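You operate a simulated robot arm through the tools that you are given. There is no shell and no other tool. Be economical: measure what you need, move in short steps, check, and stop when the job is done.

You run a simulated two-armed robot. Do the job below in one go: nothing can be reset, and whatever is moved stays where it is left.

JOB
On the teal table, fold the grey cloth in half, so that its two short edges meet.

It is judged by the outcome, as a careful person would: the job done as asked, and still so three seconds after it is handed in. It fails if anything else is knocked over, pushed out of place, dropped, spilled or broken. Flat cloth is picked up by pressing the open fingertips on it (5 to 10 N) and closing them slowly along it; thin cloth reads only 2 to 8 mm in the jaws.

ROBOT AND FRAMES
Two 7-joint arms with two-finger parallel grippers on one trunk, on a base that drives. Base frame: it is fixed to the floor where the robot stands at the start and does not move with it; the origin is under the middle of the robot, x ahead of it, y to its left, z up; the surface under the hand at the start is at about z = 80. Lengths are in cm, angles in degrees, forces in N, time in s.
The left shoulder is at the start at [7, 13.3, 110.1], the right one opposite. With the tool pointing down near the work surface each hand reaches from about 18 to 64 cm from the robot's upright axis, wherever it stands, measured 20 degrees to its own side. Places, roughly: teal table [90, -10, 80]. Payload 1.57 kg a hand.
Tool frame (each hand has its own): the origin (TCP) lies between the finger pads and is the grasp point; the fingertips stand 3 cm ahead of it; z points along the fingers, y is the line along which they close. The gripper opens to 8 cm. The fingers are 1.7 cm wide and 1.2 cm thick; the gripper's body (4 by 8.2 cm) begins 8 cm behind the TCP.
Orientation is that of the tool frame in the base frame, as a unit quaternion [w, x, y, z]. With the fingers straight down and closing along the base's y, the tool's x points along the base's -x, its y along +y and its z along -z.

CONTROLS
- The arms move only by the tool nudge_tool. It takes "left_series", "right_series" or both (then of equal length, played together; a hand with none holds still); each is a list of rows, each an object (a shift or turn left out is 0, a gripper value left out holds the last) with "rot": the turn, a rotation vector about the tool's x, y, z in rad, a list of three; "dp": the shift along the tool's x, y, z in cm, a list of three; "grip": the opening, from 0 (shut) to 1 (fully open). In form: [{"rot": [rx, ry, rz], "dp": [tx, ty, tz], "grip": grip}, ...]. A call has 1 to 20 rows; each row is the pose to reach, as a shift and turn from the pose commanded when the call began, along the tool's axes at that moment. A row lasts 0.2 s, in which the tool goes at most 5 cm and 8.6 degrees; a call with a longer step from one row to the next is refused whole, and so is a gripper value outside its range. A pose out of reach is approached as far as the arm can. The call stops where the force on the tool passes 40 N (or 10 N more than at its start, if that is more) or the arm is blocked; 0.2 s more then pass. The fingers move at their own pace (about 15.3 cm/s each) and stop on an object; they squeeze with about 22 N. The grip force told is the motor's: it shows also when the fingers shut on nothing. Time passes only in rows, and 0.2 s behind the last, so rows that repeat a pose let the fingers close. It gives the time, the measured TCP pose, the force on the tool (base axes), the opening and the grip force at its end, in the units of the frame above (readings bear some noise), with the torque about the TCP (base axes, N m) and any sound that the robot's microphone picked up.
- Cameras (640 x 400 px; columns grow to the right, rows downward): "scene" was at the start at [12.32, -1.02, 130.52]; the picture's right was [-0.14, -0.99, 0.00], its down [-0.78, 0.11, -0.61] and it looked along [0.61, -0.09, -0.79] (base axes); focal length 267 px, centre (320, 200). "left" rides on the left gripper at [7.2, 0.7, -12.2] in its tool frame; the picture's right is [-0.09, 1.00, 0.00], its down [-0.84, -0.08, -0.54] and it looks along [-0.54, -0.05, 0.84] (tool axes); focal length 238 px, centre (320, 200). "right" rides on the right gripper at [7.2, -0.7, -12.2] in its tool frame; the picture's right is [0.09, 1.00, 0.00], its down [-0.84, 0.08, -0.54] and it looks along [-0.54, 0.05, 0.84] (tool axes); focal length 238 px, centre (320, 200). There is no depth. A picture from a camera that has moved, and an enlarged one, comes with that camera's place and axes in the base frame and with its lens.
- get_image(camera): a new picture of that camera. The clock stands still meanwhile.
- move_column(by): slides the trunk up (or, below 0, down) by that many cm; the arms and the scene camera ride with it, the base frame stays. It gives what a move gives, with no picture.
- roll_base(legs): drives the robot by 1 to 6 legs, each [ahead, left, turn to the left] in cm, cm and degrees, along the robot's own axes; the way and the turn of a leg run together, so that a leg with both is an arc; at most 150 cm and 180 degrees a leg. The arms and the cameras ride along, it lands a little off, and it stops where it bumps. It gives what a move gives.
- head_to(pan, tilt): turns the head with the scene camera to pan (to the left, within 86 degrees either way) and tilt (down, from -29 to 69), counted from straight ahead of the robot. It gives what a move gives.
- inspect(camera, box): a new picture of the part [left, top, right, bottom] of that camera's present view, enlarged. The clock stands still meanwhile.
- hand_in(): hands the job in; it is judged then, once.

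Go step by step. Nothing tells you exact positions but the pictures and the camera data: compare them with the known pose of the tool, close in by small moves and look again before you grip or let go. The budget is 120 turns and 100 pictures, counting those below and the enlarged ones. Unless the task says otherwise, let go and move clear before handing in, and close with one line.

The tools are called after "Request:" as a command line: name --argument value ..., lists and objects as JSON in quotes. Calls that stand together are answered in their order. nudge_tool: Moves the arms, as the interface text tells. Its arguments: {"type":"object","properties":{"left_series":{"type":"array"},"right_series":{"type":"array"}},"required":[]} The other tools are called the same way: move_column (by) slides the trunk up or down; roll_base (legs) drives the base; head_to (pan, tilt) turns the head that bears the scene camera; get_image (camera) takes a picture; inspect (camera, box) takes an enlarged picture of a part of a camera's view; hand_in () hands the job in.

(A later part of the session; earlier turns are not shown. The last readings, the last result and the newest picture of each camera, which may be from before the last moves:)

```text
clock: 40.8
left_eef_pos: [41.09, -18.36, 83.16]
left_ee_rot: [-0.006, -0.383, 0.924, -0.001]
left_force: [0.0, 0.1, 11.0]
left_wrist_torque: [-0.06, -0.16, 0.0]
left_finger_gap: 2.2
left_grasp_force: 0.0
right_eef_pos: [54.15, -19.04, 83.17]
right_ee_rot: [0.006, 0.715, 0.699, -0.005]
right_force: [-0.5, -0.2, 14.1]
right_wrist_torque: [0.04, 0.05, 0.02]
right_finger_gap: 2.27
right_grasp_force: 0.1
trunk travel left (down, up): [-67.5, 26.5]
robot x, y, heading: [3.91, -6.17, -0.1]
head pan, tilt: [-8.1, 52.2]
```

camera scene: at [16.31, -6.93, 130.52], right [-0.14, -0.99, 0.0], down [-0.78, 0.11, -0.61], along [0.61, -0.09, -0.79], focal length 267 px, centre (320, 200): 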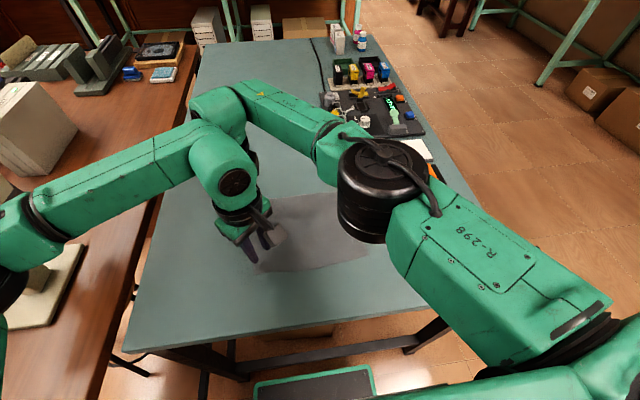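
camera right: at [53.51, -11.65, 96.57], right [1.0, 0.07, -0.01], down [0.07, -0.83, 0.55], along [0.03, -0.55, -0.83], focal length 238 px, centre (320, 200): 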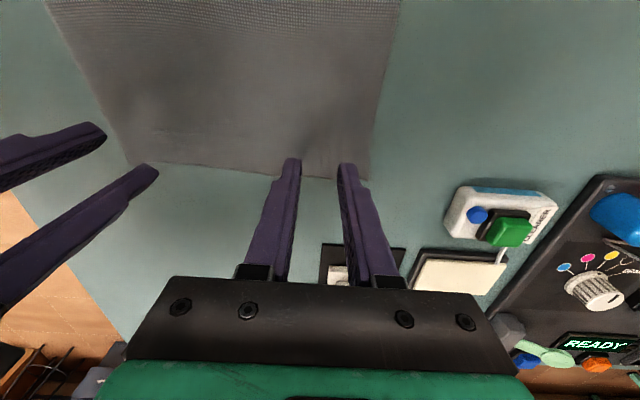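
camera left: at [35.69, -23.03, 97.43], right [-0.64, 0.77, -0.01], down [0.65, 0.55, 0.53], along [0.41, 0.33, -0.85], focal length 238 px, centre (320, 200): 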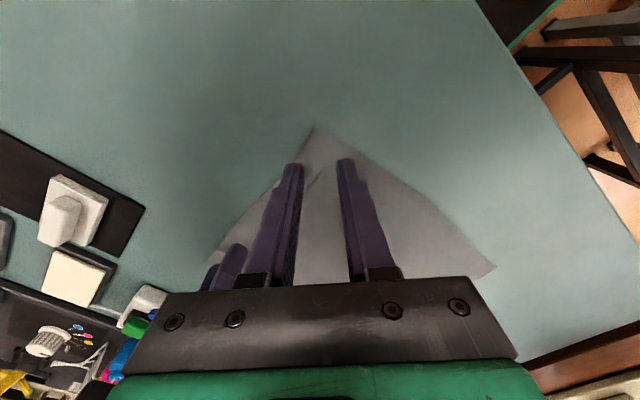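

The load is balanced now at 11 and 14 N. Closing both slowly.

Request:
nudge_tool --left_series '[{"rot": [0.005, 0, 0], "grip": 0.26}, {"rot": [0.005, 0, 0], "grip": 0.245}, {"rot": [0.005, 0, 0], "grip": 0.23}, {"rot": [0.005, 0, 0], "grip": 0.215}, {"rot": [0.005, 0, 0], "grip": 0.2}, {"rot": [0.005, 0, 0], "grip": 0.185}, {"rot": [0.005, 0, 0], "grip": 0.17}, {"rot": [0.005, 0, 0], "grip": 0.155}, {"rot": [0.005, 0, 0], "grip": 0.14}, {"rot": [0.005, 0, 0], "grip": 0.12}, {"rot": [0.005, 0, 0], "grip": 0.1}, {"rot": [0.005, 0, 0], "grip": 0.085}, {"rot": [0.005, 0, 0], "grip": 0.07}, {"rot": [0.005, 0, 0], "grip": 0.055}, {"rot": [0.005, 0, 0], "grip": 0.04}, {"rot": [0.005, 0, 0], "grip": 0.025}, {"rot": [0.005, 0, 0], "grip": 0.01}, {"rot": [0.005, 0, 0], "grip": 0}, {"rot": [0.005, 0, 0], "grip": 0}]' --right_series '[{"dp": [0, 0, -0.03], "grip": 0.28}, {"dp": [0, 0, -0.03], "grip": 0.265}, {"dp": [0, 0, -0.03], "grip": 0.25}, {"dp": [0, 0, -0.03], "grip": 0.235}, {"dp": [0, 0, -0.03], "grip": 0.22}, {"dp": [0, 0, -0.03], "grip": 0.2}, {"dp": [0, 0, -0.03], "grip": 0.18}, {"dp": [0, 0, -0.03], "grip": 0.16}, {"dp": [0, 0, -0.03], "grip": 0.14}, {"dp": [0, 0, -0.03], "grip": 0.12}, {"dp": [0, 0, -0.03], "grip": 0.1}, {"dp": [0, 0, -0.03], "grip": 0.085}, {"dp": [0, 0, -0.03], "grip": 0.07}, {"dp": [0, 0, -0.03], "grip": 0.055}, {"dp": [0, 0, -0.03], "grip": 0.04}, {"dp": [0, 0, -0.03], "grip": 0.025}, {"dp": [0, 0, -0.03], "grip": 0.01}, {"dp": [0, 0, -0.03], "grip": 0}, {"dp": [0, 0, -0.03], "grip": 0}]'

Request:
get_image --camera "left"

Request:
get_image --camera "right"

```text
clock: 44.8
left_eef_pos: [41.21, -18.34, 83.09]
left_ee_rot: [-0.006, -0.383, 0.924, -0.005]
left_force: [8.2, 0.2, 27.6]
left_wrist_torque: [0.03, -0.31, 0.02]
left_finger_gap: 0.01
left_grasp_force: 21.6
right_eef_pos: [54.1, -18.96, 83.06]
right_ee_rot: [0.007, 0.714, 0.7, -0.005]
right_force: [-11.1, 0.0, 0.9]
right_wrist_torque: [0.03, 0.31, 0.03]
right_finger_gap: 0.16
right_grasp_force: 21.5
trunk travel left (down, up): [-67.5, 26.5]
robot x, y, heading: [4.03, -5.77, 0.1]
head pan, tilt: [-8.1, 52.2]
```

```text
73 pictures are left
camera left: at [35.72, -22.82, 95.39], right [-0.64, 0.77, 0.0], down [0.65, 0.54, 0.53], along [0.41, 0.34, -0.85], focal length 238 px, centre (320, 200)
```

left: 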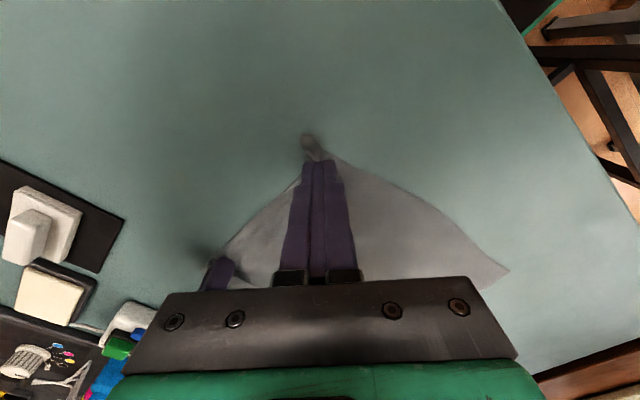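

```text
72 pictures are left
camera right: at [53.56, -11.55, 95.28], right [1.0, 0.07, 0.0], down [0.06, -0.83, 0.56], along [0.04, -0.55, -0.83], focal length 238 px, centre (320, 200)
```

right: 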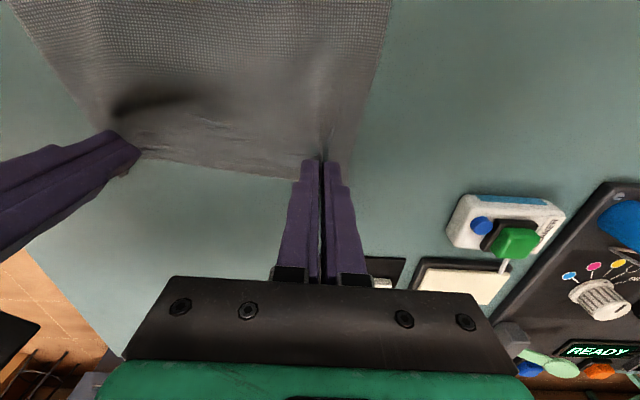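

The right holds (1.6 mm) and the left seems to have a ridge in its jaws. A small lift of both will test it.

Request:
nudge_tool --left_series '[{"dp": [0, 0, -0.4]}, {"dp": [0, 0, -0.8]}, {"dp": [0, 0, -1.4]}, {"dp": [0, 0, -2]}, {"dp": [0, 0, -2.5]}, {"dp": [0, 0, -2.5]}]' --right_series '[{"dp": [0, 0, -0.4]}, {"dp": [0, 0, -0.8]}, {"dp": [0, 0, -1.4]}, {"dp": [0, 0, -2]}, {"dp": [0, 0, -2.5]}, {"dp": [0, 0, -2.5]}]'

Request:
get_image --camera "left"

Request:
get_image --camera "right"

```text
clock: 46.2
left_eef_pos: [41.37, -18.33, 85.6]
left_ee_rot: [-0.008, -0.382, 0.924, -0.002]
left_force: [-0.2, -0.3, -0.2]
left_wrist_torque: [0.0, 0.01, 0.0]
left_finger_gap: 0.03
left_grasp_force: 21.5
right_eef_pos: [54.32, -18.98, 85.41]
right_ee_rot: [0.004, 0.714, 0.7, -0.006]
right_force: [-0.3, 0.4, -0.2]
right_wrist_torque: [0.02, -0.02, -0.02]
right_finger_gap: 0.15
right_grasp_force: 22.2
trunk travel left (down, up): [-67.5, 26.5]
robot x, y, heading: [4.22, -5.61, -0.1]
head pan, tilt: [-8.1, 52.2]
```

```text
71 pictures are left
camera left: at [36.06, -22.89, 97.76], right [-0.64, 0.77, 0.0], down [0.65, 0.54, 0.53], along [0.41, 0.34, -0.85], focal length 238 px, centre (320, 200)
```

left: 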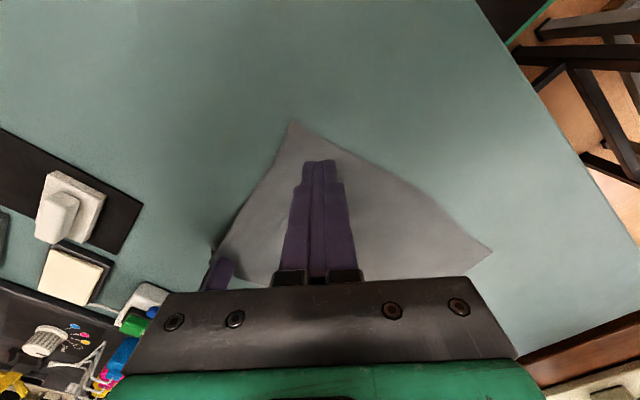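

```text
70 pictures are left
camera right: at [53.83, -11.63, 97.6], right [1.0, 0.07, 0.0], down [0.06, -0.83, 0.56], along [0.04, -0.55, -0.83], focal length 238 px, centre (320, 200)
```

right: 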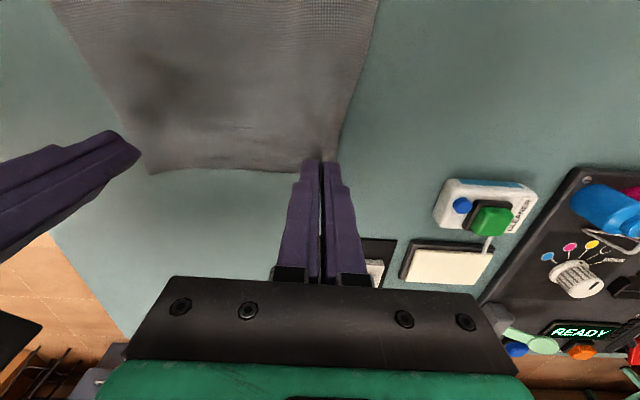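

The left lost it again while the right still holds. The near corner is now at about (40.7, -21.6), so I'll lower the right to give slack and re-place the left with a wider opening.

Request:
nudge_tool --left_series '[{"grip": 0.35}, {"dp": [0, -0.9, 0]}, {"dp": [0, -1.84, 0]}, {"dp": [0, -1.84, 0.8]}, {"dp": [0, -1.84, 1.5]}, {"dp": [0, -1.84, 1.8]}, {"dp": [0, -1.84, 1.8]}]' --right_series '[{"dp": [0, 0, 0.5]}, {"dp": [0, 0, 1]}, {"dp": [0, 0, 1.5]}, {"dp": [0, 0, 1.8]}, {"dp": [0, 0, 1.9]}, {"dp": [0, 0, 1.9]}, {"dp": [0, 0, 1.9]}]'

Request:
get_image --camera "left"

Request:
get_image --camera "right"

```text
clock: 47.8
left_eef_pos: [42.74, -19.71, 83.77]
left_ee_rot: [-0.007, -0.383, 0.924, -0.004]
left_force: [0.0, -0.3, -0.7]
left_wrist_torque: [-0.01, 0.01, 0.01]
left_finger_gap: 2.82
left_grasp_force: 0.0
right_eef_pos: [54.65, -19.47, 83.6]
right_ee_rot: [0.005, 0.717, 0.697, -0.008]
right_force: [0.2, -1.3, 0.3]
right_wrist_torque: [-0.01, -0.01, -0.01]
right_finger_gap: 0.19
right_grasp_force: 22.2
trunk travel left (down, up): [-67.5, 26.5]
robot x, y, heading: [3.92, -6.34, 0.1]
head pan, tilt: [-8.1, 52.2]
```

```text
69 pictures are left
camera left: at [37.24, -24.26, 96.01], right [-0.64, 0.77, 0.0], down [0.65, 0.54, 0.53], along [0.41, 0.34, -0.85], focal length 238 px, centre (320, 200)
```

left: 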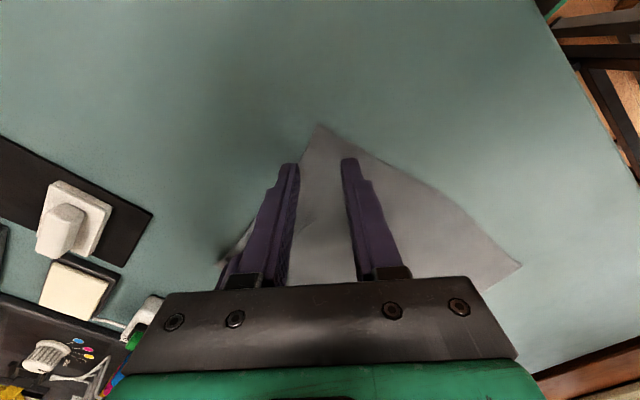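

```text
68 pictures are left
camera right: at [54.1, -11.98, 95.59], right [1.0, 0.06, 0.0], down [0.05, -0.83, 0.56], along [0.03, -0.56, -0.83], focal length 238 px, centre (320, 200)
```

right: 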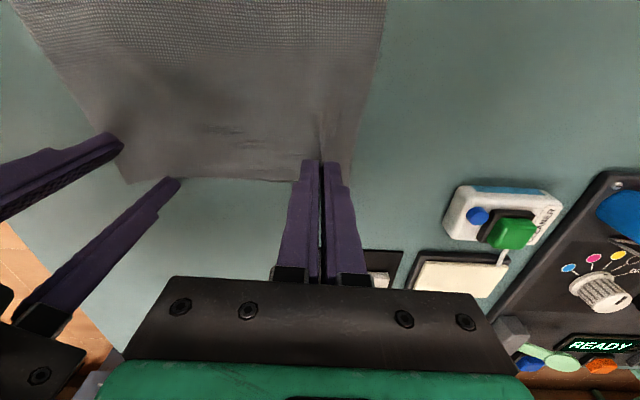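

The left's outer finger was only half on the cloth, which explains the slipping. I'll shift inward, narrow the opening a little, and press.

Request:
nudge_tool --left_series '[{"dp": [-0.2, 0.5, -0.4], "grip": 0.27}, {"dp": [-0.2, 0.5, 0]}, {"dp": [-0.2, 0.5, 0.3]}, {"dp": [-0.2, 0.5, 0.5]}, {"dp": [-0.2, 0.5, 0.6]}, {"dp": [-0.2, 0.5, 0.65]}, {"dp": [-0.2, 0.5, 0.65]}]'

```text
clock: 49.4
left_eef_pos: [42.4, -19.12, 83.15]
left_ee_rot: [-0.008, -0.383, 0.924, -0.003]
left_force: [2.8, 0.9, 14.2]
left_wrist_torque: [-0.01, -0.2, 0.04]
left_finger_gap: 2.2
left_grasp_force: 0.3
right_eef_pos: [54.36, -18.91, 83.66]
right_ee_rot: [0.006, 0.714, 0.7, -0.006]
right_force: [0.0, -1.1, 1.0]
right_wrist_torque: [0.02, -0.05, 0.01]
right_finger_gap: 0.19
right_grasp_force: 21.7
trunk travel left (down, up): [-67.5, 26.5]
robot x, y, heading: [3.83, -5.99, -0.2]
head pan, tilt: [-8.1, 52.2]
```

Request:
nudge_tool --left_series '[{"dp": [0, 0, -0.05], "rot": [0.008, -0.017, 0]}, {"dp": [0, 0, -0.02], "rot": [0.008, -0.017, 0]}, {"dp": [0, 0, -0.02], "rot": [0.008, -0.017, 0]}]'

```text
clock: 50.2
left_eef_pos: [42.14, -19.21, 83.23]
left_ee_rot: [0.002, -0.382, 0.924, -0.004]
left_force: [-0.2, -1.1, 14.7]
left_wrist_torque: [0.13, 0.21, 0.05]
left_finger_gap: 2.14
left_grasp_force: 0.0
right_eef_pos: [54.26, -19.05, 83.66]
right_ee_rot: [0.005, 0.714, 0.7, -0.005]
right_force: [-0.2, 0.0, -0.3]
right_wrist_torque: [0.0, -0.02, 0.03]
right_finger_gap: 0.16
right_grasp_force: 22.0
trunk travel left (down, up): [-67.5, 26.5]
robot x, y, heading: [4.0, -6.38, -0.0]
head pan, tilt: [-8.1, 52.2]
```

Request:
nudge_tool --left_series '[{"rot": [-0.005, 0.004, 0], "dp": [0, 0, -0.04]}, {"rot": [-0.005, 0.004, 0], "dp": [0, 0, -0.04], "grip": 0.255}, {"rot": [-0.005, 0.004, 0], "dp": [0, 0, -0.04], "grip": 0.24}, {"rot": [-0.005, 0.004, 0], "dp": [0, 0, -0.04], "grip": 0.225}, {"rot": [-0.005, 0.004, 0], "dp": [0, 0, -0.04], "grip": 0.21}, {"rot": [-0.005, 0.004, 0], "dp": [0, 0, -0.04], "grip": 0.195}, {"rot": [-0.005, 0.004, 0], "dp": [0, 0, -0.04], "grip": 0.18}, {"rot": [-0.005, 0.004, 0], "dp": [0, 0, -0.04], "grip": 0.165}, {"rot": [-0.005, 0.004, 0], "dp": [0, 0, -0.04], "grip": 0.15}, {"rot": [-0.005, 0.004, 0], "dp": [0, 0, -0.04], "grip": 0.135}, {"rot": [-0.005, 0.004, 0], "dp": [0, 0, -0.04], "grip": 0.12}]'

Request:
inspect --camera "left" --box '[200, 90, 440, 240]'

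```text
clock: 52.6
left_eef_pos: [42.29, -19.24, 83.13]
left_ee_rot: [-0.002, -0.383, 0.924, -0.003]
left_force: [0.2, -0.3, 11.8]
left_wrist_torque: [0.01, -0.02, 0.03]
left_finger_gap: 0.81
left_grasp_force: 0.0
right_eef_pos: [54.25, -19.04, 83.59]
right_ee_rot: [0.005, 0.715, 0.699, -0.005]
right_force: [-0.7, 0.1, 0.0]
right_wrist_torque: [-0.01, 0.02, 0.01]
right_finger_gap: 0.2
right_grasp_force: 22.0
trunk travel left (down, up): [-67.5, 26.5]
robot x, y, heading: [4.47, -5.7, -0.3]
head pan, tilt: [-8.1, 52.2]
```

```text
2.67 times, centred on (320, 165) of left
camera zoom: at [36.85, -23.74, 95.32], right [-0.64, 0.77, 0.0], down [0.65, 0.54, 0.54], along [0.42, 0.34, -0.84], focal length 636 px, centre (320, 293)
```

zoom: 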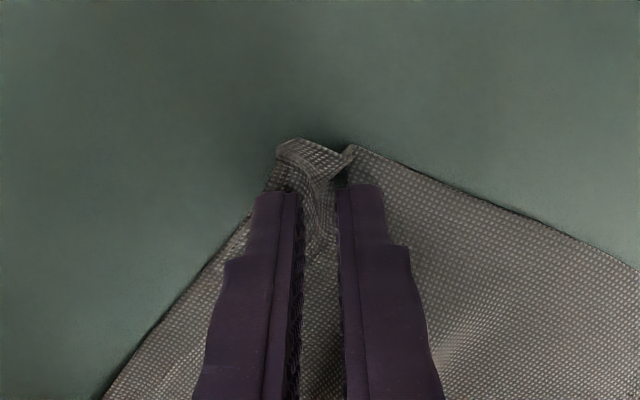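

A ridge has formed between the left fingers and the load is balanced. I'll finish closing slowly.

Request:
nudge_tool --left_series '[{"grip": 0.105}, {"grip": 0.09}, {"grip": 0.075}, {"grip": 0.06}, {"grip": 0.045}, {"grip": 0.03}, {"grip": 0.015}, {"grip": 0}, {"grip": 0}, {"grip": 0}]'

Request:
inspect --camera "left" --box '[200, 90, 440, 240]'

```text
clock: 54.8
left_eef_pos: [42.31, -19.19, 83.13]
left_ee_rot: [-0.001, -0.383, 0.924, -0.002]
left_force: [3.4, 0.2, 12.0]
left_wrist_torque: [-0.01, -0.03, 0.01]
left_finger_gap: 0.17
left_grasp_force: 22.1
right_eef_pos: [54.32, -19.07, 83.55]
right_ee_rot: [0.005, 0.714, 0.7, -0.005]
right_force: [-2.4, -0.3, 0.7]
right_wrist_torque: [-0.05, 0.05, 0.02]
right_finger_gap: 0.19
right_grasp_force: 22.2
trunk travel left (down, up): [-67.5, 26.5]
robot x, y, heading: [3.8, -5.71, -0.1]
head pan, tilt: [-8.1, 52.2]
```

```text
2.67 times, centred on (320, 165) of left
camera zoom: at [36.85, -23.74, 95.32], right [-0.64, 0.77, 0.0], down [0.65, 0.54, 0.54], along [0.42, 0.34, -0.84], focal length 636 px, centre (320, 293)
```

zoom: 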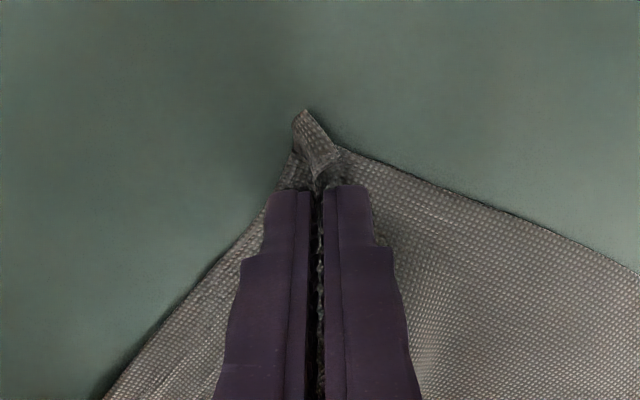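

Both hands hold the cloth now, the left at 1.7 mm and the right at 1.9 mm. I'll start the arc: lift and carry a little, then look.

Request:
nudge_tool --left_series '[{"dp": [0, 0, -0.6]}, {"dp": [-0.1, 0.1, -1.5]}, {"dp": [-0.4, 0.4, -3]}, {"dp": [-0.8, 0.8, -4.5]}, {"dp": [-1.4, 1.4, -6]}, {"dp": [-2.1, 2.1, -7]}, {"dp": [-2.1, 2.1, -7]}]' --right_series '[{"dp": [0, 0, -0.4]}, {"dp": [0.1, 0, -1.2]}, {"dp": [0.6, 0, -2.6]}, {"dp": [1.1, 0, -4.1]}, {"dp": [2, 0, -5.6]}, {"dp": [3, 0, -6.6]}, {"dp": [3, 0, -6.6]}]'

Request:
get_image --camera "scene"

Request:
get_image --camera "right"

Request:
get_image --camera "left"

```text
clock: 56.4
left_eef_pos: [42.49, -16.31, 90.15]
left_ee_rot: [0.0, -0.383, 0.924, -0.002]
left_force: [0.4, 0.4, 0.4]
left_wrist_torque: [-0.01, -0.03, 0.01]
left_finger_gap: 0.14
left_grasp_force: 22.4
right_eef_pos: [54.47, -15.99, 90.33]
right_ee_rot: [0.005, 0.714, 0.7, -0.006]
right_force: [0.0, 0.2, 0.5]
right_wrist_torque: [0.0, 0.03, -0.02]
right_finger_gap: 0.19
right_grasp_force: 22.3
trunk travel left (down, up): [-67.5, 26.5]
robot x, y, heading: [4.03, -5.94, -0.0]
head pan, tilt: [-8.1, 52.2]
```

```text
65 pictures are left
camera scene: at [16.31, -7.0, 130.52], right [-0.14, -0.99, 0.0], down [-0.78, 0.11, -0.61], along [0.61, -0.09, -0.79], focal length 267 px, centre (320, 200)
```

scene: 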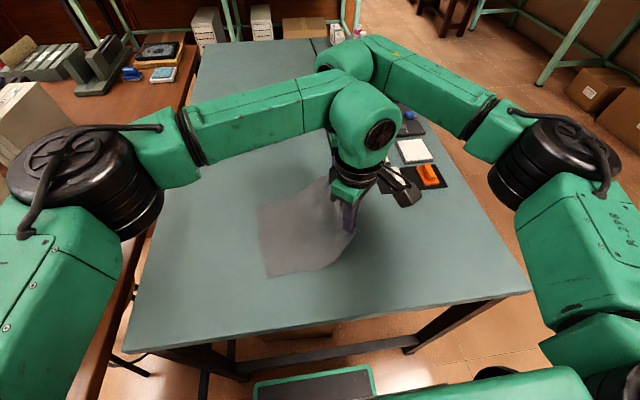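

```text
64 pictures are left
camera right: at [53.87, -8.63, 102.38], right [1.0, 0.07, 0.0], down [0.06, -0.83, 0.55], along [0.04, -0.55, -0.83], focal length 238 px, centre (320, 200)
```

right: 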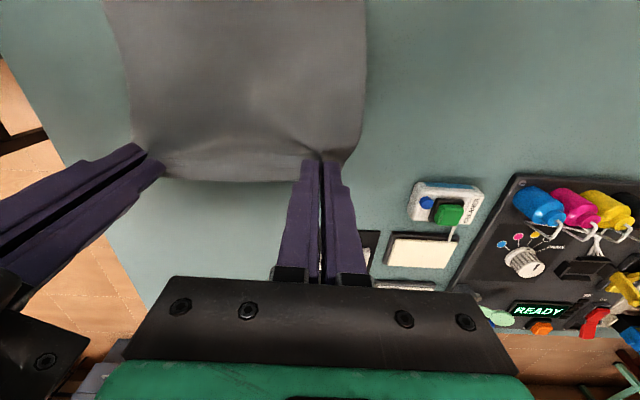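

```text
63 pictures are left
camera left: at [37.0, -20.9, 102.3], right [-0.64, 0.77, 0.0], down [0.65, 0.54, 0.54], along [0.42, 0.34, -0.84], focal length 238 px, centre (320, 200)
```

left: 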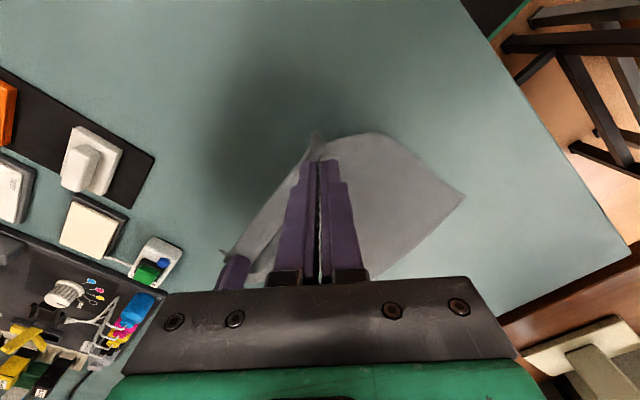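

Both corners lift cleanly. The lying edge now runs from (56.5, 1.9) to (37.8, 0.1), so the targets are about (53.2, 0.5) for the right hand and (41.3, -1.5) for the left. I'll carry along the arc and stop short to look.

Request:
nudge_tool --left_series '[{"dp": [-1.06, 1.24, -1]}, {"dp": [-2.1, 2.5, -1.8]}, {"dp": [-3.2, 3.7, -2]}, {"dp": [-4.2, 5.0, -2]}, {"dp": [-5.2, 6.2, -1.5]}, {"dp": [-6.3, 7.4, -0.5]}, {"dp": [-7.2, 8.5, 1]}, {"dp": [-8.0, 9.45, 2.5]}, {"dp": [-8.7, 10.3, 3.8]}, {"dp": [-8.7, 10.3, 3.8]}]' --right_series '[{"dp": [1.8, -0.18, -1]}, {"dp": [3.6, -0.35, -1.8]}, {"dp": [5.4, -0.5, -2]}, {"dp": [7.3, -0.7, -2]}, {"dp": [9.0, -0.9, -1.5]}, {"dp": [10.8, -1.0, -0.5]}, {"dp": [12.4, -1.2, 1]}, {"dp": [13.8, -1.3, 2.5]}, {"dp": [15, -1.4, 3.8]}, {"dp": [15, -1.4, 3.8]}]'

Request:
get_image --camera "scene"

Request:
get_image --camera "right"

Request:
get_image --camera "left"

```text
clock: 58.6
left_eef_pos: [41.23, -2.91, 86.25]
left_ee_rot: [-0.001, -0.383, 0.924, -0.002]
left_force: [5.4, 1.5, -0.9]
left_wrist_torque: [0.04, -0.15, 0.01]
left_finger_gap: 0.15
left_grasp_force: 21.7
right_eef_pos: [53.4, -1.18, 85.82]
right_ee_rot: [0.005, 0.714, 0.7, -0.007]
right_force: [-4.4, -2.0, -0.3]
right_wrist_torque: [-0.03, 0.12, 0.05]
right_finger_gap: 0.16
right_grasp_force: 21.7
trunk travel left (down, up): [-67.5, 26.5]
robot x, y, heading: [4.53, -5.86, 0.0]
head pan, tilt: [-8.1, 52.2]
```

```text
62 pictures are left
camera scene: at [16.3, -7.01, 130.52], right [-0.14, -0.99, 0.0], down [-0.78, 0.11, -0.61], along [0.61, -0.09, -0.79], focal length 267 px, centre (320, 200)
```

scene: 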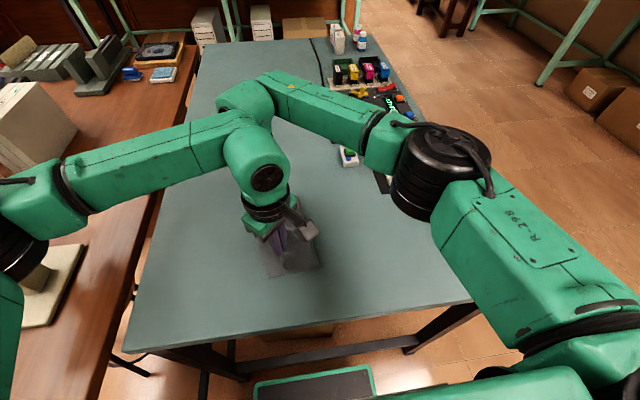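

```text
61 pictures are left
camera right: at [52.83, 6.36, 97.99], right [1.0, 0.07, 0.0], down [0.06, -0.83, 0.56], along [0.04, -0.55, -0.83], focal length 238 px, centre (320, 200)
```

right: 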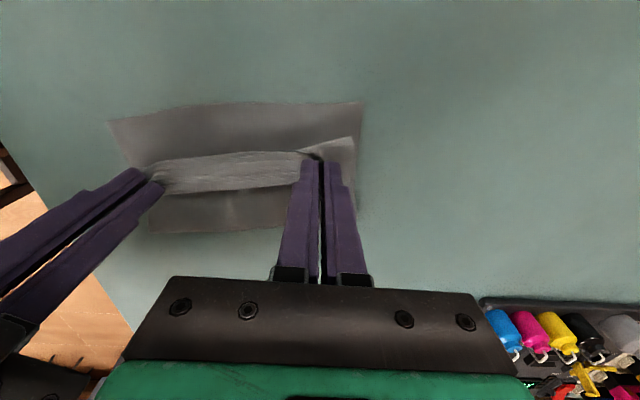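

```text
60 pictures are left
camera left: at [35.72, -7.44, 98.47], right [-0.64, 0.77, 0.0], down [0.64, 0.54, 0.54], along [0.42, 0.34, -0.84], focal length 238 px, centre (320, 200)
```

left: 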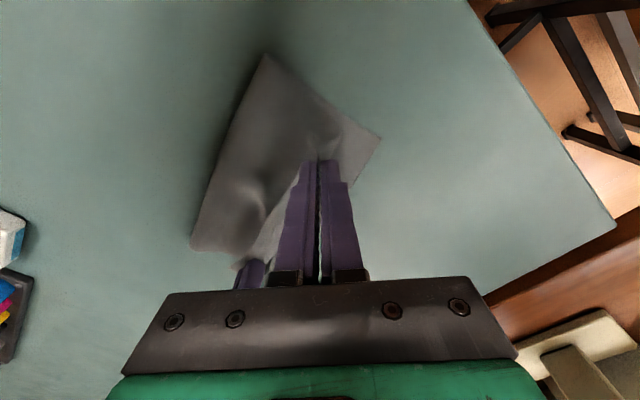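

The cloth folds over nicely. I'll zoom in to compare the carried edge with the lying edge.

Request:
inspect --camera "right" --box '[90, 80, 390, 250]'

Request:
inspect --camera "left" --box '[180, 40, 420, 280]'

```text
2.13 times, centred on (240, 165) of right
camera zoom: at [52.83, 6.36, 97.99], right [1.0, 0.07, 0.0], down [0.06, -0.83, 0.56], along [0.04, -0.55, -0.83], focal length 508 px, centre (491, 275)
```

zoom: 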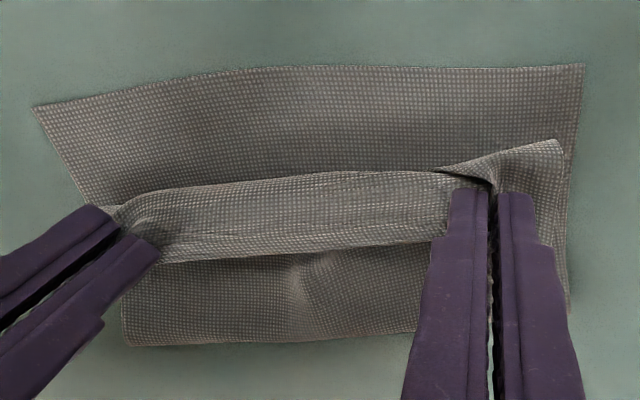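

```text
1.67 times, centred on (300, 160) of left
camera zoom: at [35.72, -7.44, 98.47], right [-0.64, 0.77, 0.0], down [0.64, 0.54, 0.54], along [0.42, 0.34, -0.84], focal length 397 px, centre (353, 267)
```

zoom: 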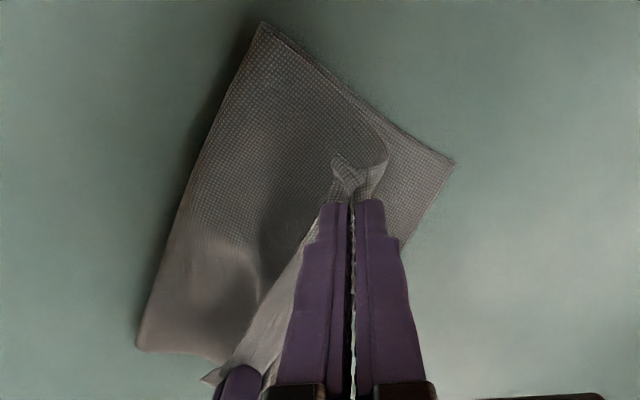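

The carried edge is about 2 cm short of the lying edge. I'll finish the arc and lower both hands to just above the table.

Request:
nudge_tool --left_series '[{"dp": [-0.4, 0.35, 0.4]}, {"dp": [-0.8, 0.7, 1]}, {"dp": [-1.06, 0.92, 1.7]}, {"dp": [-1.06, 0.92, 2.3]}, {"dp": [-1.06, 0.92, 2.8]}, {"dp": [-1.06, 0.92, 2.8]}]' --right_series '[{"dp": [0.7, -0.05, 0.4]}, {"dp": [1.3, -0.1, 1]}, {"dp": [1.8, -0.15, 1.5]}, {"dp": [1.8, -0.15, 2.0]}, {"dp": [1.8, -0.15, 2.4]}, {"dp": [1.8, -0.15, 2.4]}]'

Request:
inspect --camera "right" --box '[70, 80, 390, 280]'

Request:
inspect --camera "left" --box '[180, 40, 420, 280]'

```text
clock: 60.0
left_eef_pos: [41.38, -1.37, 83.46]
left_ee_rot: [-0.001, -0.383, 0.924, -0.001]
left_force: [3.5, 1.5, 0.9]
left_wrist_torque: [0.03, -0.13, 0.04]
left_finger_gap: 0.15
left_grasp_force: 21.5
right_eef_pos: [53.52, 0.5, 83.53]
right_ee_rot: [0.005, 0.716, 0.698, -0.007]
right_force: [-4.3, -0.8, 0.2]
right_wrist_torque: [-0.07, 0.11, 0.03]
right_finger_gap: 0.17
right_grasp_force: 22.0
trunk travel left (down, up): [-67.5, 26.5]
robot x, y, heading: [3.82, -5.74, -0.2]
head pan, tilt: [-8.1, 52.2]
```

```text
2.00 times, centred on (230, 180) of right
camera zoom: at [52.95, 7.94, 95.69], right [1.0, 0.07, 0.0], down [0.06, -0.83, 0.56], along [0.03, -0.56, -0.83], focal length 477 px, centre (500, 240)
```

zoom: 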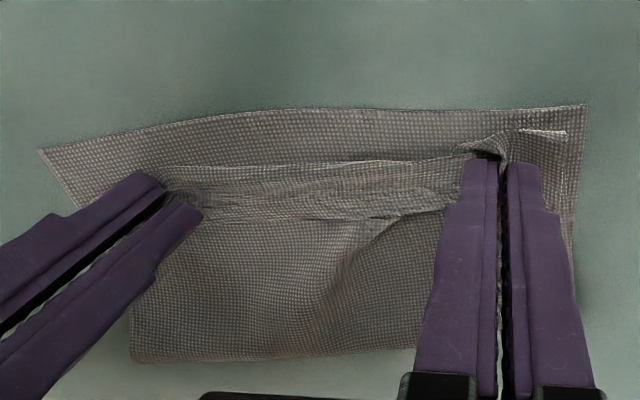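

```text
1.67 times, centred on (300, 160) of left
camera zoom: at [35.89, -5.98, 95.57], right [-0.64, 0.77, 0.0], down [0.65, 0.54, 0.54], along [0.42, 0.34, -0.84], focal length 397 px, centre (353, 267)
```

zoom: 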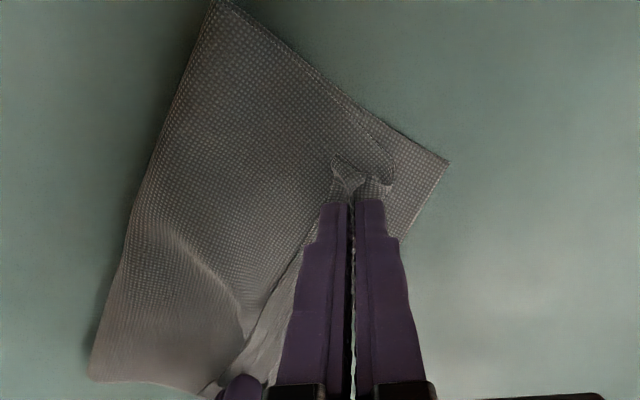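

The edge is close, but because the jaws kept pointing down the hem is rolled back in a 2 cm band. I'll tilt both hands about the fingertips, leaning the bodies to +y, to turn the hem outward before letting go.

Request:
nudge_tool --left_series '[{"dp": [-0.3, 0.3, -0.2], "rot": [0.09, 0.09, 0]}, {"dp": [-0.58, 0.58, -0.25], "rot": [0.18, 0.18, 0]}, {"dp": [-0.85, 0.85, -0.2], "rot": [0.27, 0.27, 0]}, {"dp": [-1.1, 1.1, -0.1], "rot": [0.36, 0.36, 0]}, {"dp": [-1.3, 1.3, 0], "rot": [0.45, 0.45, 0]}, {"dp": [-1.3, 1.3, 0], "rot": [0.45, 0.45, 0]}]' --right_series '[{"dp": [0.5, 0.1, -0.2], "rot": [0, -0.13, 0]}, {"dp": [1.0, 0.2, -0.25], "rot": [0, -0.26, 0]}, {"dp": [1.4, 0.3, -0.2], "rot": [0, -0.38, 0]}, {"dp": [1.8, 0.3, -0.1], "rot": [0, -0.51, 0]}, {"dp": [2.1, 0.3, 0], "rot": [0, -0.64, 0]}, {"dp": [2.1, 0.3, 0], "rot": [0, -0.64, 0]}]'

Request:
get_image --camera "right"

Request:
get_image --camera "left"

Request:
get_image --camera "scene"

```text
clock: 61.4
left_eef_pos: [41.09, 0.53, 83.4]
left_ee_rot: [-0.121, -0.361, 0.878, -0.291]
left_force: [-7.1, -2.2, 3.2]
left_wrist_torque: [0.29, -0.79, 0.25]
left_finger_gap: 0.13
left_grasp_force: 22.1
right_eef_pos: [49.82, -2.61, 83.06]
right_ee_rot: [0.227, 0.677, 0.671, -0.199]
right_force: [4.9, 2.6, 8.2]
right_wrist_torque: [-0.56, 0.65, -0.75]
right_finger_gap: 0.18
right_grasp_force: 22.5
right hand out of reach, approached as far as the arm can: row 2, 3, 4, 5, 6
trunk travel left (down, up): [-67.5, 26.5]
robot x, y, heading: [3.81, -5.89, -0.1]
head pan, tilt: [-8.1, 52.2]
stopped in row 6 (right hand): the force on the tool passed its limit at 87 N (the readings are from after the stop); the commanded pose is now the measured one
```

```text
55 pictures are left
camera right: at [48.93, 10.32, 88.97], right [1.0, 0.08, -0.01], down [0.04, -0.37, 0.93], along [0.07, -0.92, -0.37], focal length 238 px, centre (320, 200)
```

right: 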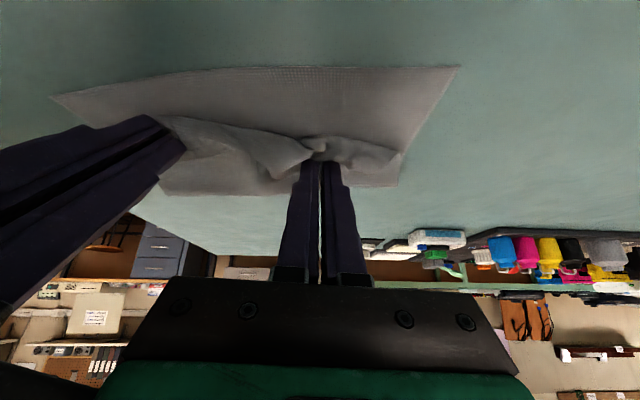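

```text
54 pictures are left
camera left: at [35.65, 4.13, 95.92], right [-0.64, 0.62, -0.46], down [0.65, 0.75, 0.11], along [0.42, -0.23, -0.88], focal length 238 px, centre (320, 200)
```

left: 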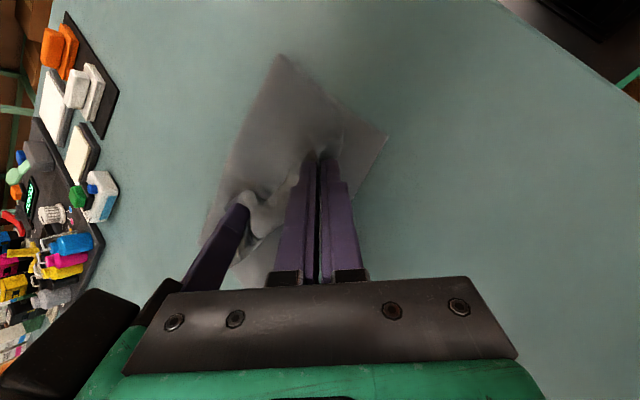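

```text
53 pictures are left
camera scene: at [16.09, -6.88, 130.55], right [-0.14, -0.99, 0.0], down [-0.78, 0.11, -0.61], along [0.61, -0.09, -0.79], focal length 267 px, centre (320, 200)
```

scene: 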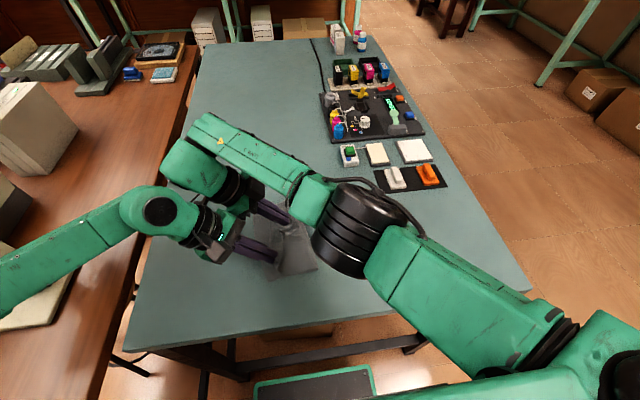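

The right hand can't reach that tilt and drifted inward, though it still grips. I'll bring it back nearly upright to its place while the left keeps its tilt.

Request:
nudge_tool --right_series '[{"dp": [0.3, 0.5, -1], "rot": [0, 0.08, 0]}, {"dp": [0.7, 1.2, -1.8], "rot": [0, 0.16, 0]}, {"dp": [1.2, 2, -2.6], "rot": [0, 0.24, 0]}, {"dp": [1.7, 2.8, -3], "rot": [0, 0.32, 0]}, {"dp": [2.2, 3.4, -3.2], "rot": [0, 0.4, 0]}, {"dp": [2.74, 3.86, -3.2], "rot": [0, 0.44, 0]}, {"dp": [2.74, 3.86, -3.2], "rot": [0, 0.44, 0]}]'

Request:
get_image --camera "right"

Request:
get_image --camera "left"

```text
clock: 63.0
left_eef_pos: [41.53, 0.68, 83.38]
left_ee_rot: [-0.12, -0.364, 0.877, -0.291]
left_force: [11.6, 2.9, -0.6]
left_wrist_torque: [0.11, -0.25, 0.31]
left_finger_gap: 0.16
left_grasp_force: 21.9
right_eef_pos: [53.82, 1.41, 84.15]
right_ee_rot: [0.074, 0.704, 0.704, -0.049]
right_force: [-11.6, -2.7, -0.5]
right_wrist_torque: [-0.08, 0.35, -0.03]
right_finger_gap: 0.17
right_grasp_force: 22.6
trunk travel left (down, up): [-67.5, 26.5]
robot x, y, heading: [3.66, -6.27, -0.0]
head pan, tilt: [-8.1, 52.2]
```

```text
52 pictures are left
camera right: at [52.62, 10.64, 94.97], right [1.0, 0.1, 0.02], down [0.06, -0.73, 0.68], along [0.08, -0.68, -0.73], focal length 238 px, centre (320, 200)
```

right: 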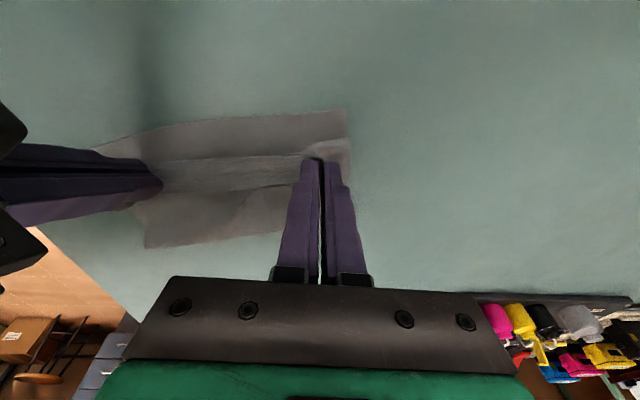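

```text
51 pictures are left
camera left: at [35.94, 4.14, 95.87], right [-0.64, 0.62, -0.46], down [0.64, 0.76, 0.11], along [0.42, -0.22, -0.88], focal length 238 px, centre (320, 200)
```

left: 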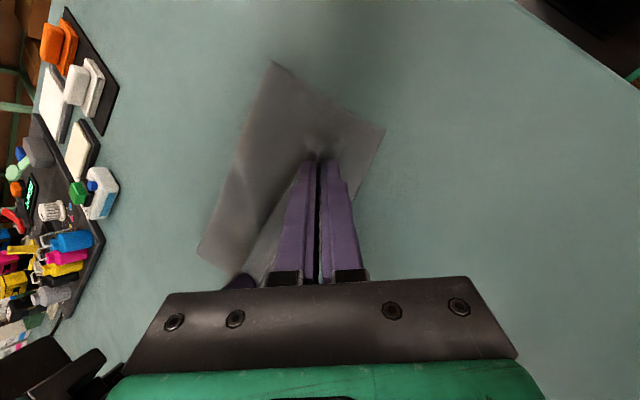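

Both are in place with the cloth taut at 11 N. I'll ease the tension, lower the right a touch, then release and withdraw along the fingers.

Request:
nudge_tool --right_series '[{"dp": [0, -0.4, 0.3]}, {"dp": [0, -0.5, 0.6]}, {"dp": [0, -0.5, 0.6], "grip": 0.04}, {"dp": [0, -0.5, 0.6], "grip": 0.08}, {"dp": [0, -0.5, 0.5], "grip": 0.15}, {"dp": [0, -0.5, 0]}, {"dp": [0, -0.5, -1]}, {"dp": [0, -0.5, -3]}, {"dp": [0, -0.5, -6]}, {"dp": [0, -0.5, -9]}]' --left_series '[{"dp": [0, 0, 0]}, {"dp": [0, 0, 0]}, {"dp": [0, 0, 0], "grip": 0.04}, {"dp": [0, 0, 0], "grip": 0.08}, {"dp": [0, 0, -0.2], "grip": 0.15}, {"dp": [0, 0, -0.7]}, {"dp": [0, 0, -2]}, {"dp": [0, 0, -4]}, {"dp": [0, 0, -7]}, {"dp": [0, 0, -10]}]'

Request:
get_image --camera "right"

Request:
get_image --camera "left"

Request:
get_image --camera "scene"

```text
clock: 65.2
left_eef_pos: [41.23, 6.5, 91.36]
left_ee_rot: [-0.121, -0.364, 0.876, -0.292]
left_force: [-0.8, -0.1, -0.3]
left_wrist_torque: [0.02, -0.02, 0.01]
left_finger_gap: 1.19
left_grasp_force: 0.0
right_eef_pos: [52.95, 2.95, 93.06]
right_ee_rot: [0.075, 0.704, 0.705, -0.047]
right_force: [0.4, -0.2, -0.8]
right_wrist_torque: [-0.02, -0.01, 0.03]
right_finger_gap: 1.19
right_grasp_force: 0.1
trunk travel left (down, up): [-67.5, 26.5]
robot x, y, heading: [3.99, -5.93, 0.2]
head pan, tilt: [-8.1, 52.2]
```

```text
50 pictures are left
camera right: at [51.75, 12.2, 103.82], right [1.0, 0.1, 0.02], down [0.06, -0.73, 0.68], along [0.08, -0.68, -0.73], focal length 238 px, centre (320, 200)
```

right: 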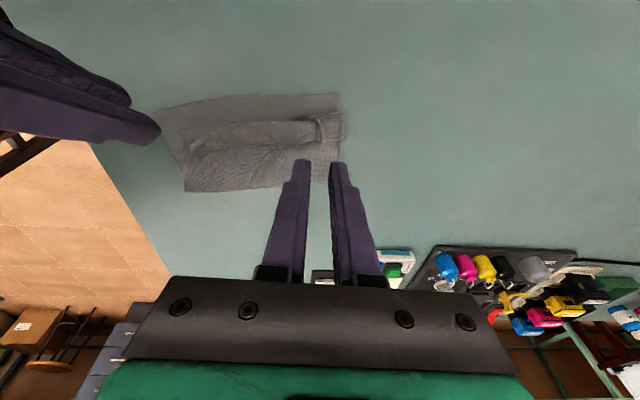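

```text
49 pictures are left
camera left: at [35.74, 10.08, 103.95], right [-0.64, 0.62, -0.46], down [0.65, 0.75, 0.11], along [0.42, -0.23, -0.88], focal length 238 px, centre (320, 200)
```

left: 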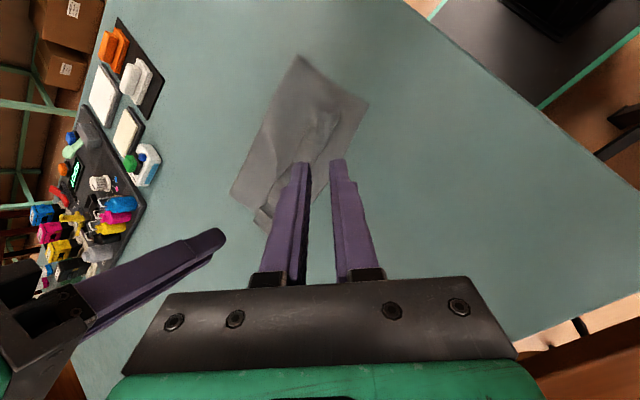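

```text
48 pictures are left
camera scene: at [16.19, -6.87, 130.53], right [-0.14, -0.99, 0.0], down [-0.78, 0.11, -0.61], along [0.61, -0.09, -0.79], focal length 267 px, centre (320, 200)
```

scene: 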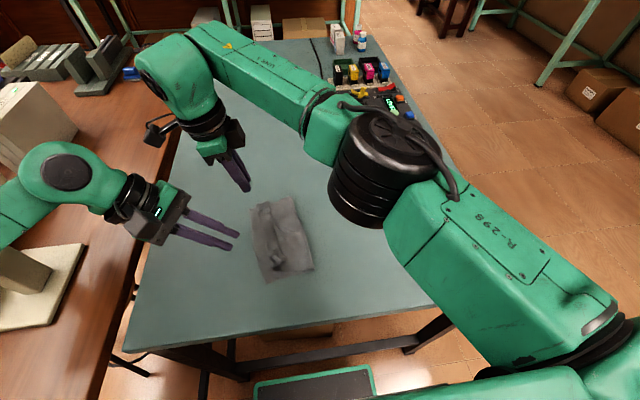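

Request:
inspect --camera "scene" --box '[230, 180, 340, 300]'

Request:
inspect --camera "right" --box '[140, 80, 360, 210]'

Request:
inspect --camera "left" --box '[210, 40, 390, 240]'

```text
3.33 times, centred on (285, 240) of scene
camera zoom: at [16.19, -6.87, 130.53], right [-0.14, -0.99, 0.0], down [-0.78, 0.11, -0.61], along [0.61, -0.09, -0.79], focal length 891 px, centre (437, 67)
```

zoom: 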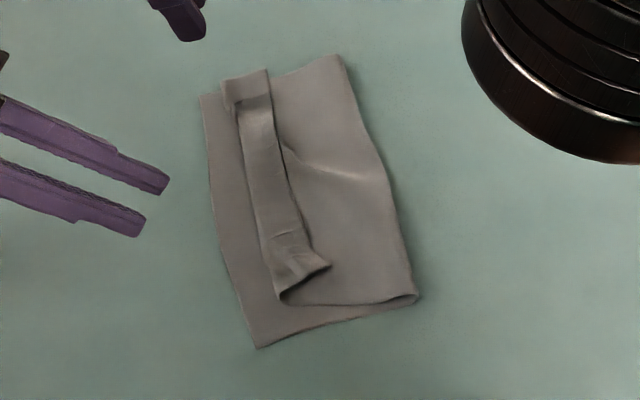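

```text
2.91 times, centred on (250, 145) of right
camera zoom: at [51.75, 12.2, 103.82], right [1.0, 0.1, 0.02], down [0.06, -0.73, 0.68], along [0.08, -0.68, -0.73], focal length 693 px, centre (524, 360)
```

zoom: 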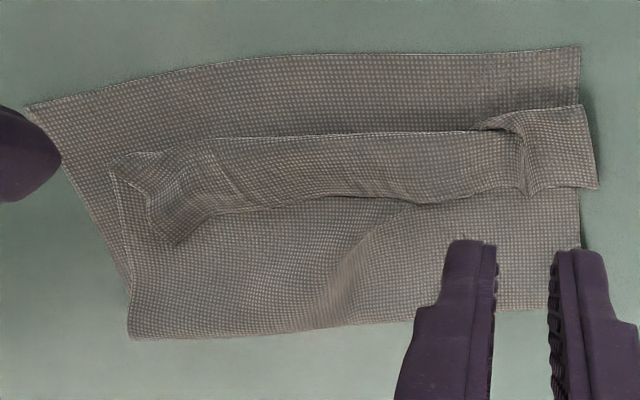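

```text
2.00 times, centred on (300, 140) of left
camera zoom: at [35.74, 10.08, 103.95], right [-0.64, 0.62, -0.46], down [0.65, 0.75, 0.11], along [0.42, -0.23, -0.88], focal length 477 px, centre (360, 320)
```

zoom: 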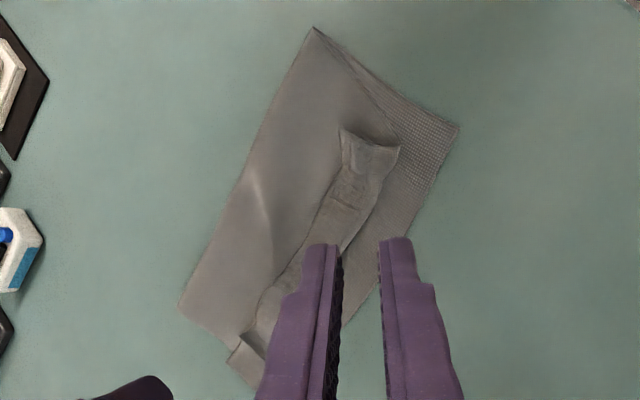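

The fold is made, but a 1.5 to 3 cm strip of the upper hem is curled back on itself. I'll retract the right hand, straighten the left one, and turn it so that its two spread fingertips can drag the hem back out towards +y.

Request:
nudge_tool --right_series '[{"dp": [0, 0, -3]}, {"dp": [-2, 0, -4]}, {"dp": [-5, -0.5, -4]}, {"dp": [-8.5, -1, -3.5]}, {"dp": [-12, -1.5, -3]}, {"dp": [-15.5, -2, -2.5]}, {"dp": [-19, -3, -2]}, {"dp": [-22.5, -4, -1.5]}, {"dp": [-26, -4, -1]}, {"dp": [-26, -4, -1]}]' --left_series '[{"dp": [0, 0, -1], "rot": [-0.09, -0.09, 0], "grip": 1}, {"dp": [0, 0, -2], "rot": [-0.18, -0.18, 0]}, {"dp": [0, 0, -2.5], "rot": [-0.27, -0.27, 0]}, {"dp": [0, 0, -2.5], "rot": [-0.36, -0.36, 0]}, {"dp": [0, 0, -2.5], "rot": [-0.45, -0.45, 0]}, {"dp": [0, 0, -2.5], "rot": [-0.45, -0.45, 0]}, {"dp": [0, 0, -2.5], "rot": [-0.45, -0.45, 0]}, {"dp": [0, 0, -2.5], "rot": [-0.45, -0.45, 0]}, {"dp": [0, 0, -2.5], "rot": [-0.45, -0.45, 0]}, {"dp": [0, 0, -2.5], "rot": [-0.45, -0.45, 0]}]'

```text
clock: 67.4
left_eef_pos: [41.29, 8.12, 93.25]
left_ee_rot: [-0.002, -0.383, 0.924, -0.001]
left_force: [0.6, 0.2, 0.2]
left_wrist_torque: [-0.03, 0.02, 0.0]
left_finger_gap: 8.0
left_grasp_force: 0.1
right_eef_pos: [48.96, -22.5, 98.14]
right_ee_rot: [0.075, 0.704, 0.705, -0.047]
right_force: [0.0, -0.2, -1.1]
right_wrist_torque: [-0.02, -0.05, 0.02]
right_finger_gap: 1.17
right_grasp_force: 0.1
trunk travel left (down, up): [-67.5, 26.5]
robot x, y, heading: [3.69, -5.69, -0.0]
head pan, tilt: [-8.1, 52.2]
```

Request:
nudge_tool --left_series '[{"dp": [0.3, -1.5, 0], "rot": [0, 0, -0.14]}, {"dp": [0.6, -3, 0], "rot": [0, 0, -0.28]}, {"dp": [0.9, -4.6, 0], "rot": [0, 0, -0.42]}, {"dp": [1.2, -6.2, 0], "rot": [0, 0, -0.56]}, {"dp": [1.5, -7.8, 1], "rot": [0, 0, -0.7]}, {"dp": [1.7, -9.4, 3], "rot": [0, 0, -0.84]}, {"dp": [1.9, -10.8, 5], "rot": [0, 0, -0.95]}, {"dp": [1.9, -10.8, 7], "rot": [0, 0, -0.95]}, {"dp": [1.9, -10.8, 7], "rot": [0, 0, -0.95]}]'

Request:
get_image --camera "left"

Request:
get_image --camera "scene"

```text
clock: 69.4
left_eef_pos: [47.56, -1.04, 86.25]
left_ee_rot: [0.002, 0.763, -0.646, 0.001]
left_force: [0.5, -0.8, 0.2]
left_wrist_torque: [0.03, -0.04, -0.02]
left_finger_gap: 8.02
left_grasp_force: 0.0
right_eef_pos: [48.98, -22.6, 98.17]
right_ee_rot: [0.074, 0.704, 0.705, -0.048]
right_force: [0.2, 0.5, -0.1]
right_wrist_torque: [0.02, -0.03, 0.06]
right_finger_gap: 1.2
right_grasp_force: 0.1
trunk travel left (down, up): [-67.5, 26.5]
robot x, y, heading: [3.86, -5.97, -0.0]
head pan, tilt: [-8.1, 52.2]
```

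```text
44 pictures are left
camera left: at [48.19, -8.15, 98.43], right [-1.0, -0.07, 0.0], down [-0.06, 0.84, 0.54], along [-0.04, 0.54, -0.84], focal length 238 px, centre (320, 200)
```

left: 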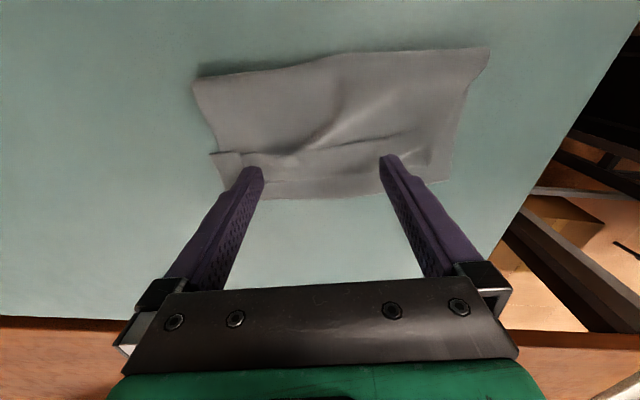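

```text
43 pictures are left
camera scene: at [16.31, -6.96, 130.52], right [-0.14, -0.99, 0.0], down [-0.78, 0.11, -0.61], along [0.61, -0.09, -0.79], focal length 267 px, centre (320, 200)
```

scene: 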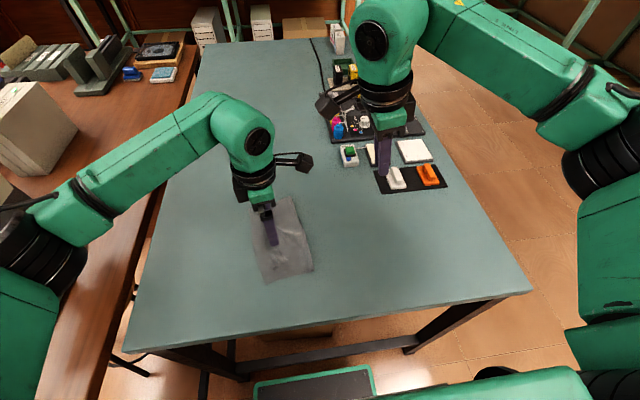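

Request:
inspect --camera "left" --box '[180, 40, 500, 220]'

```text
2.00 times, centred on (340, 130) of left
camera zoom: at [48.19, -8.15, 98.43], right [-1.0, -0.07, 0.0], down [-0.06, 0.84, 0.54], along [-0.04, 0.54, -0.84], focal length 477 px, centre (280, 340)
```

zoom: 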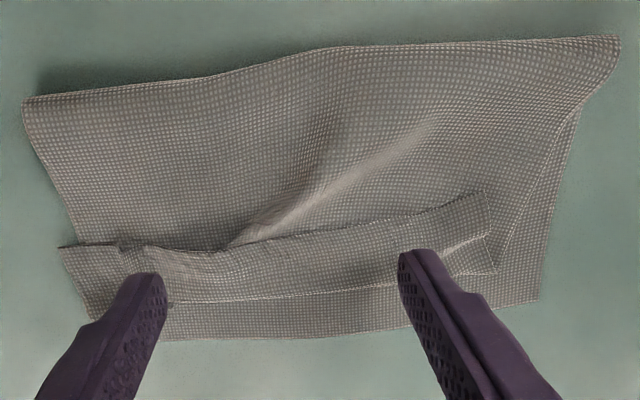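

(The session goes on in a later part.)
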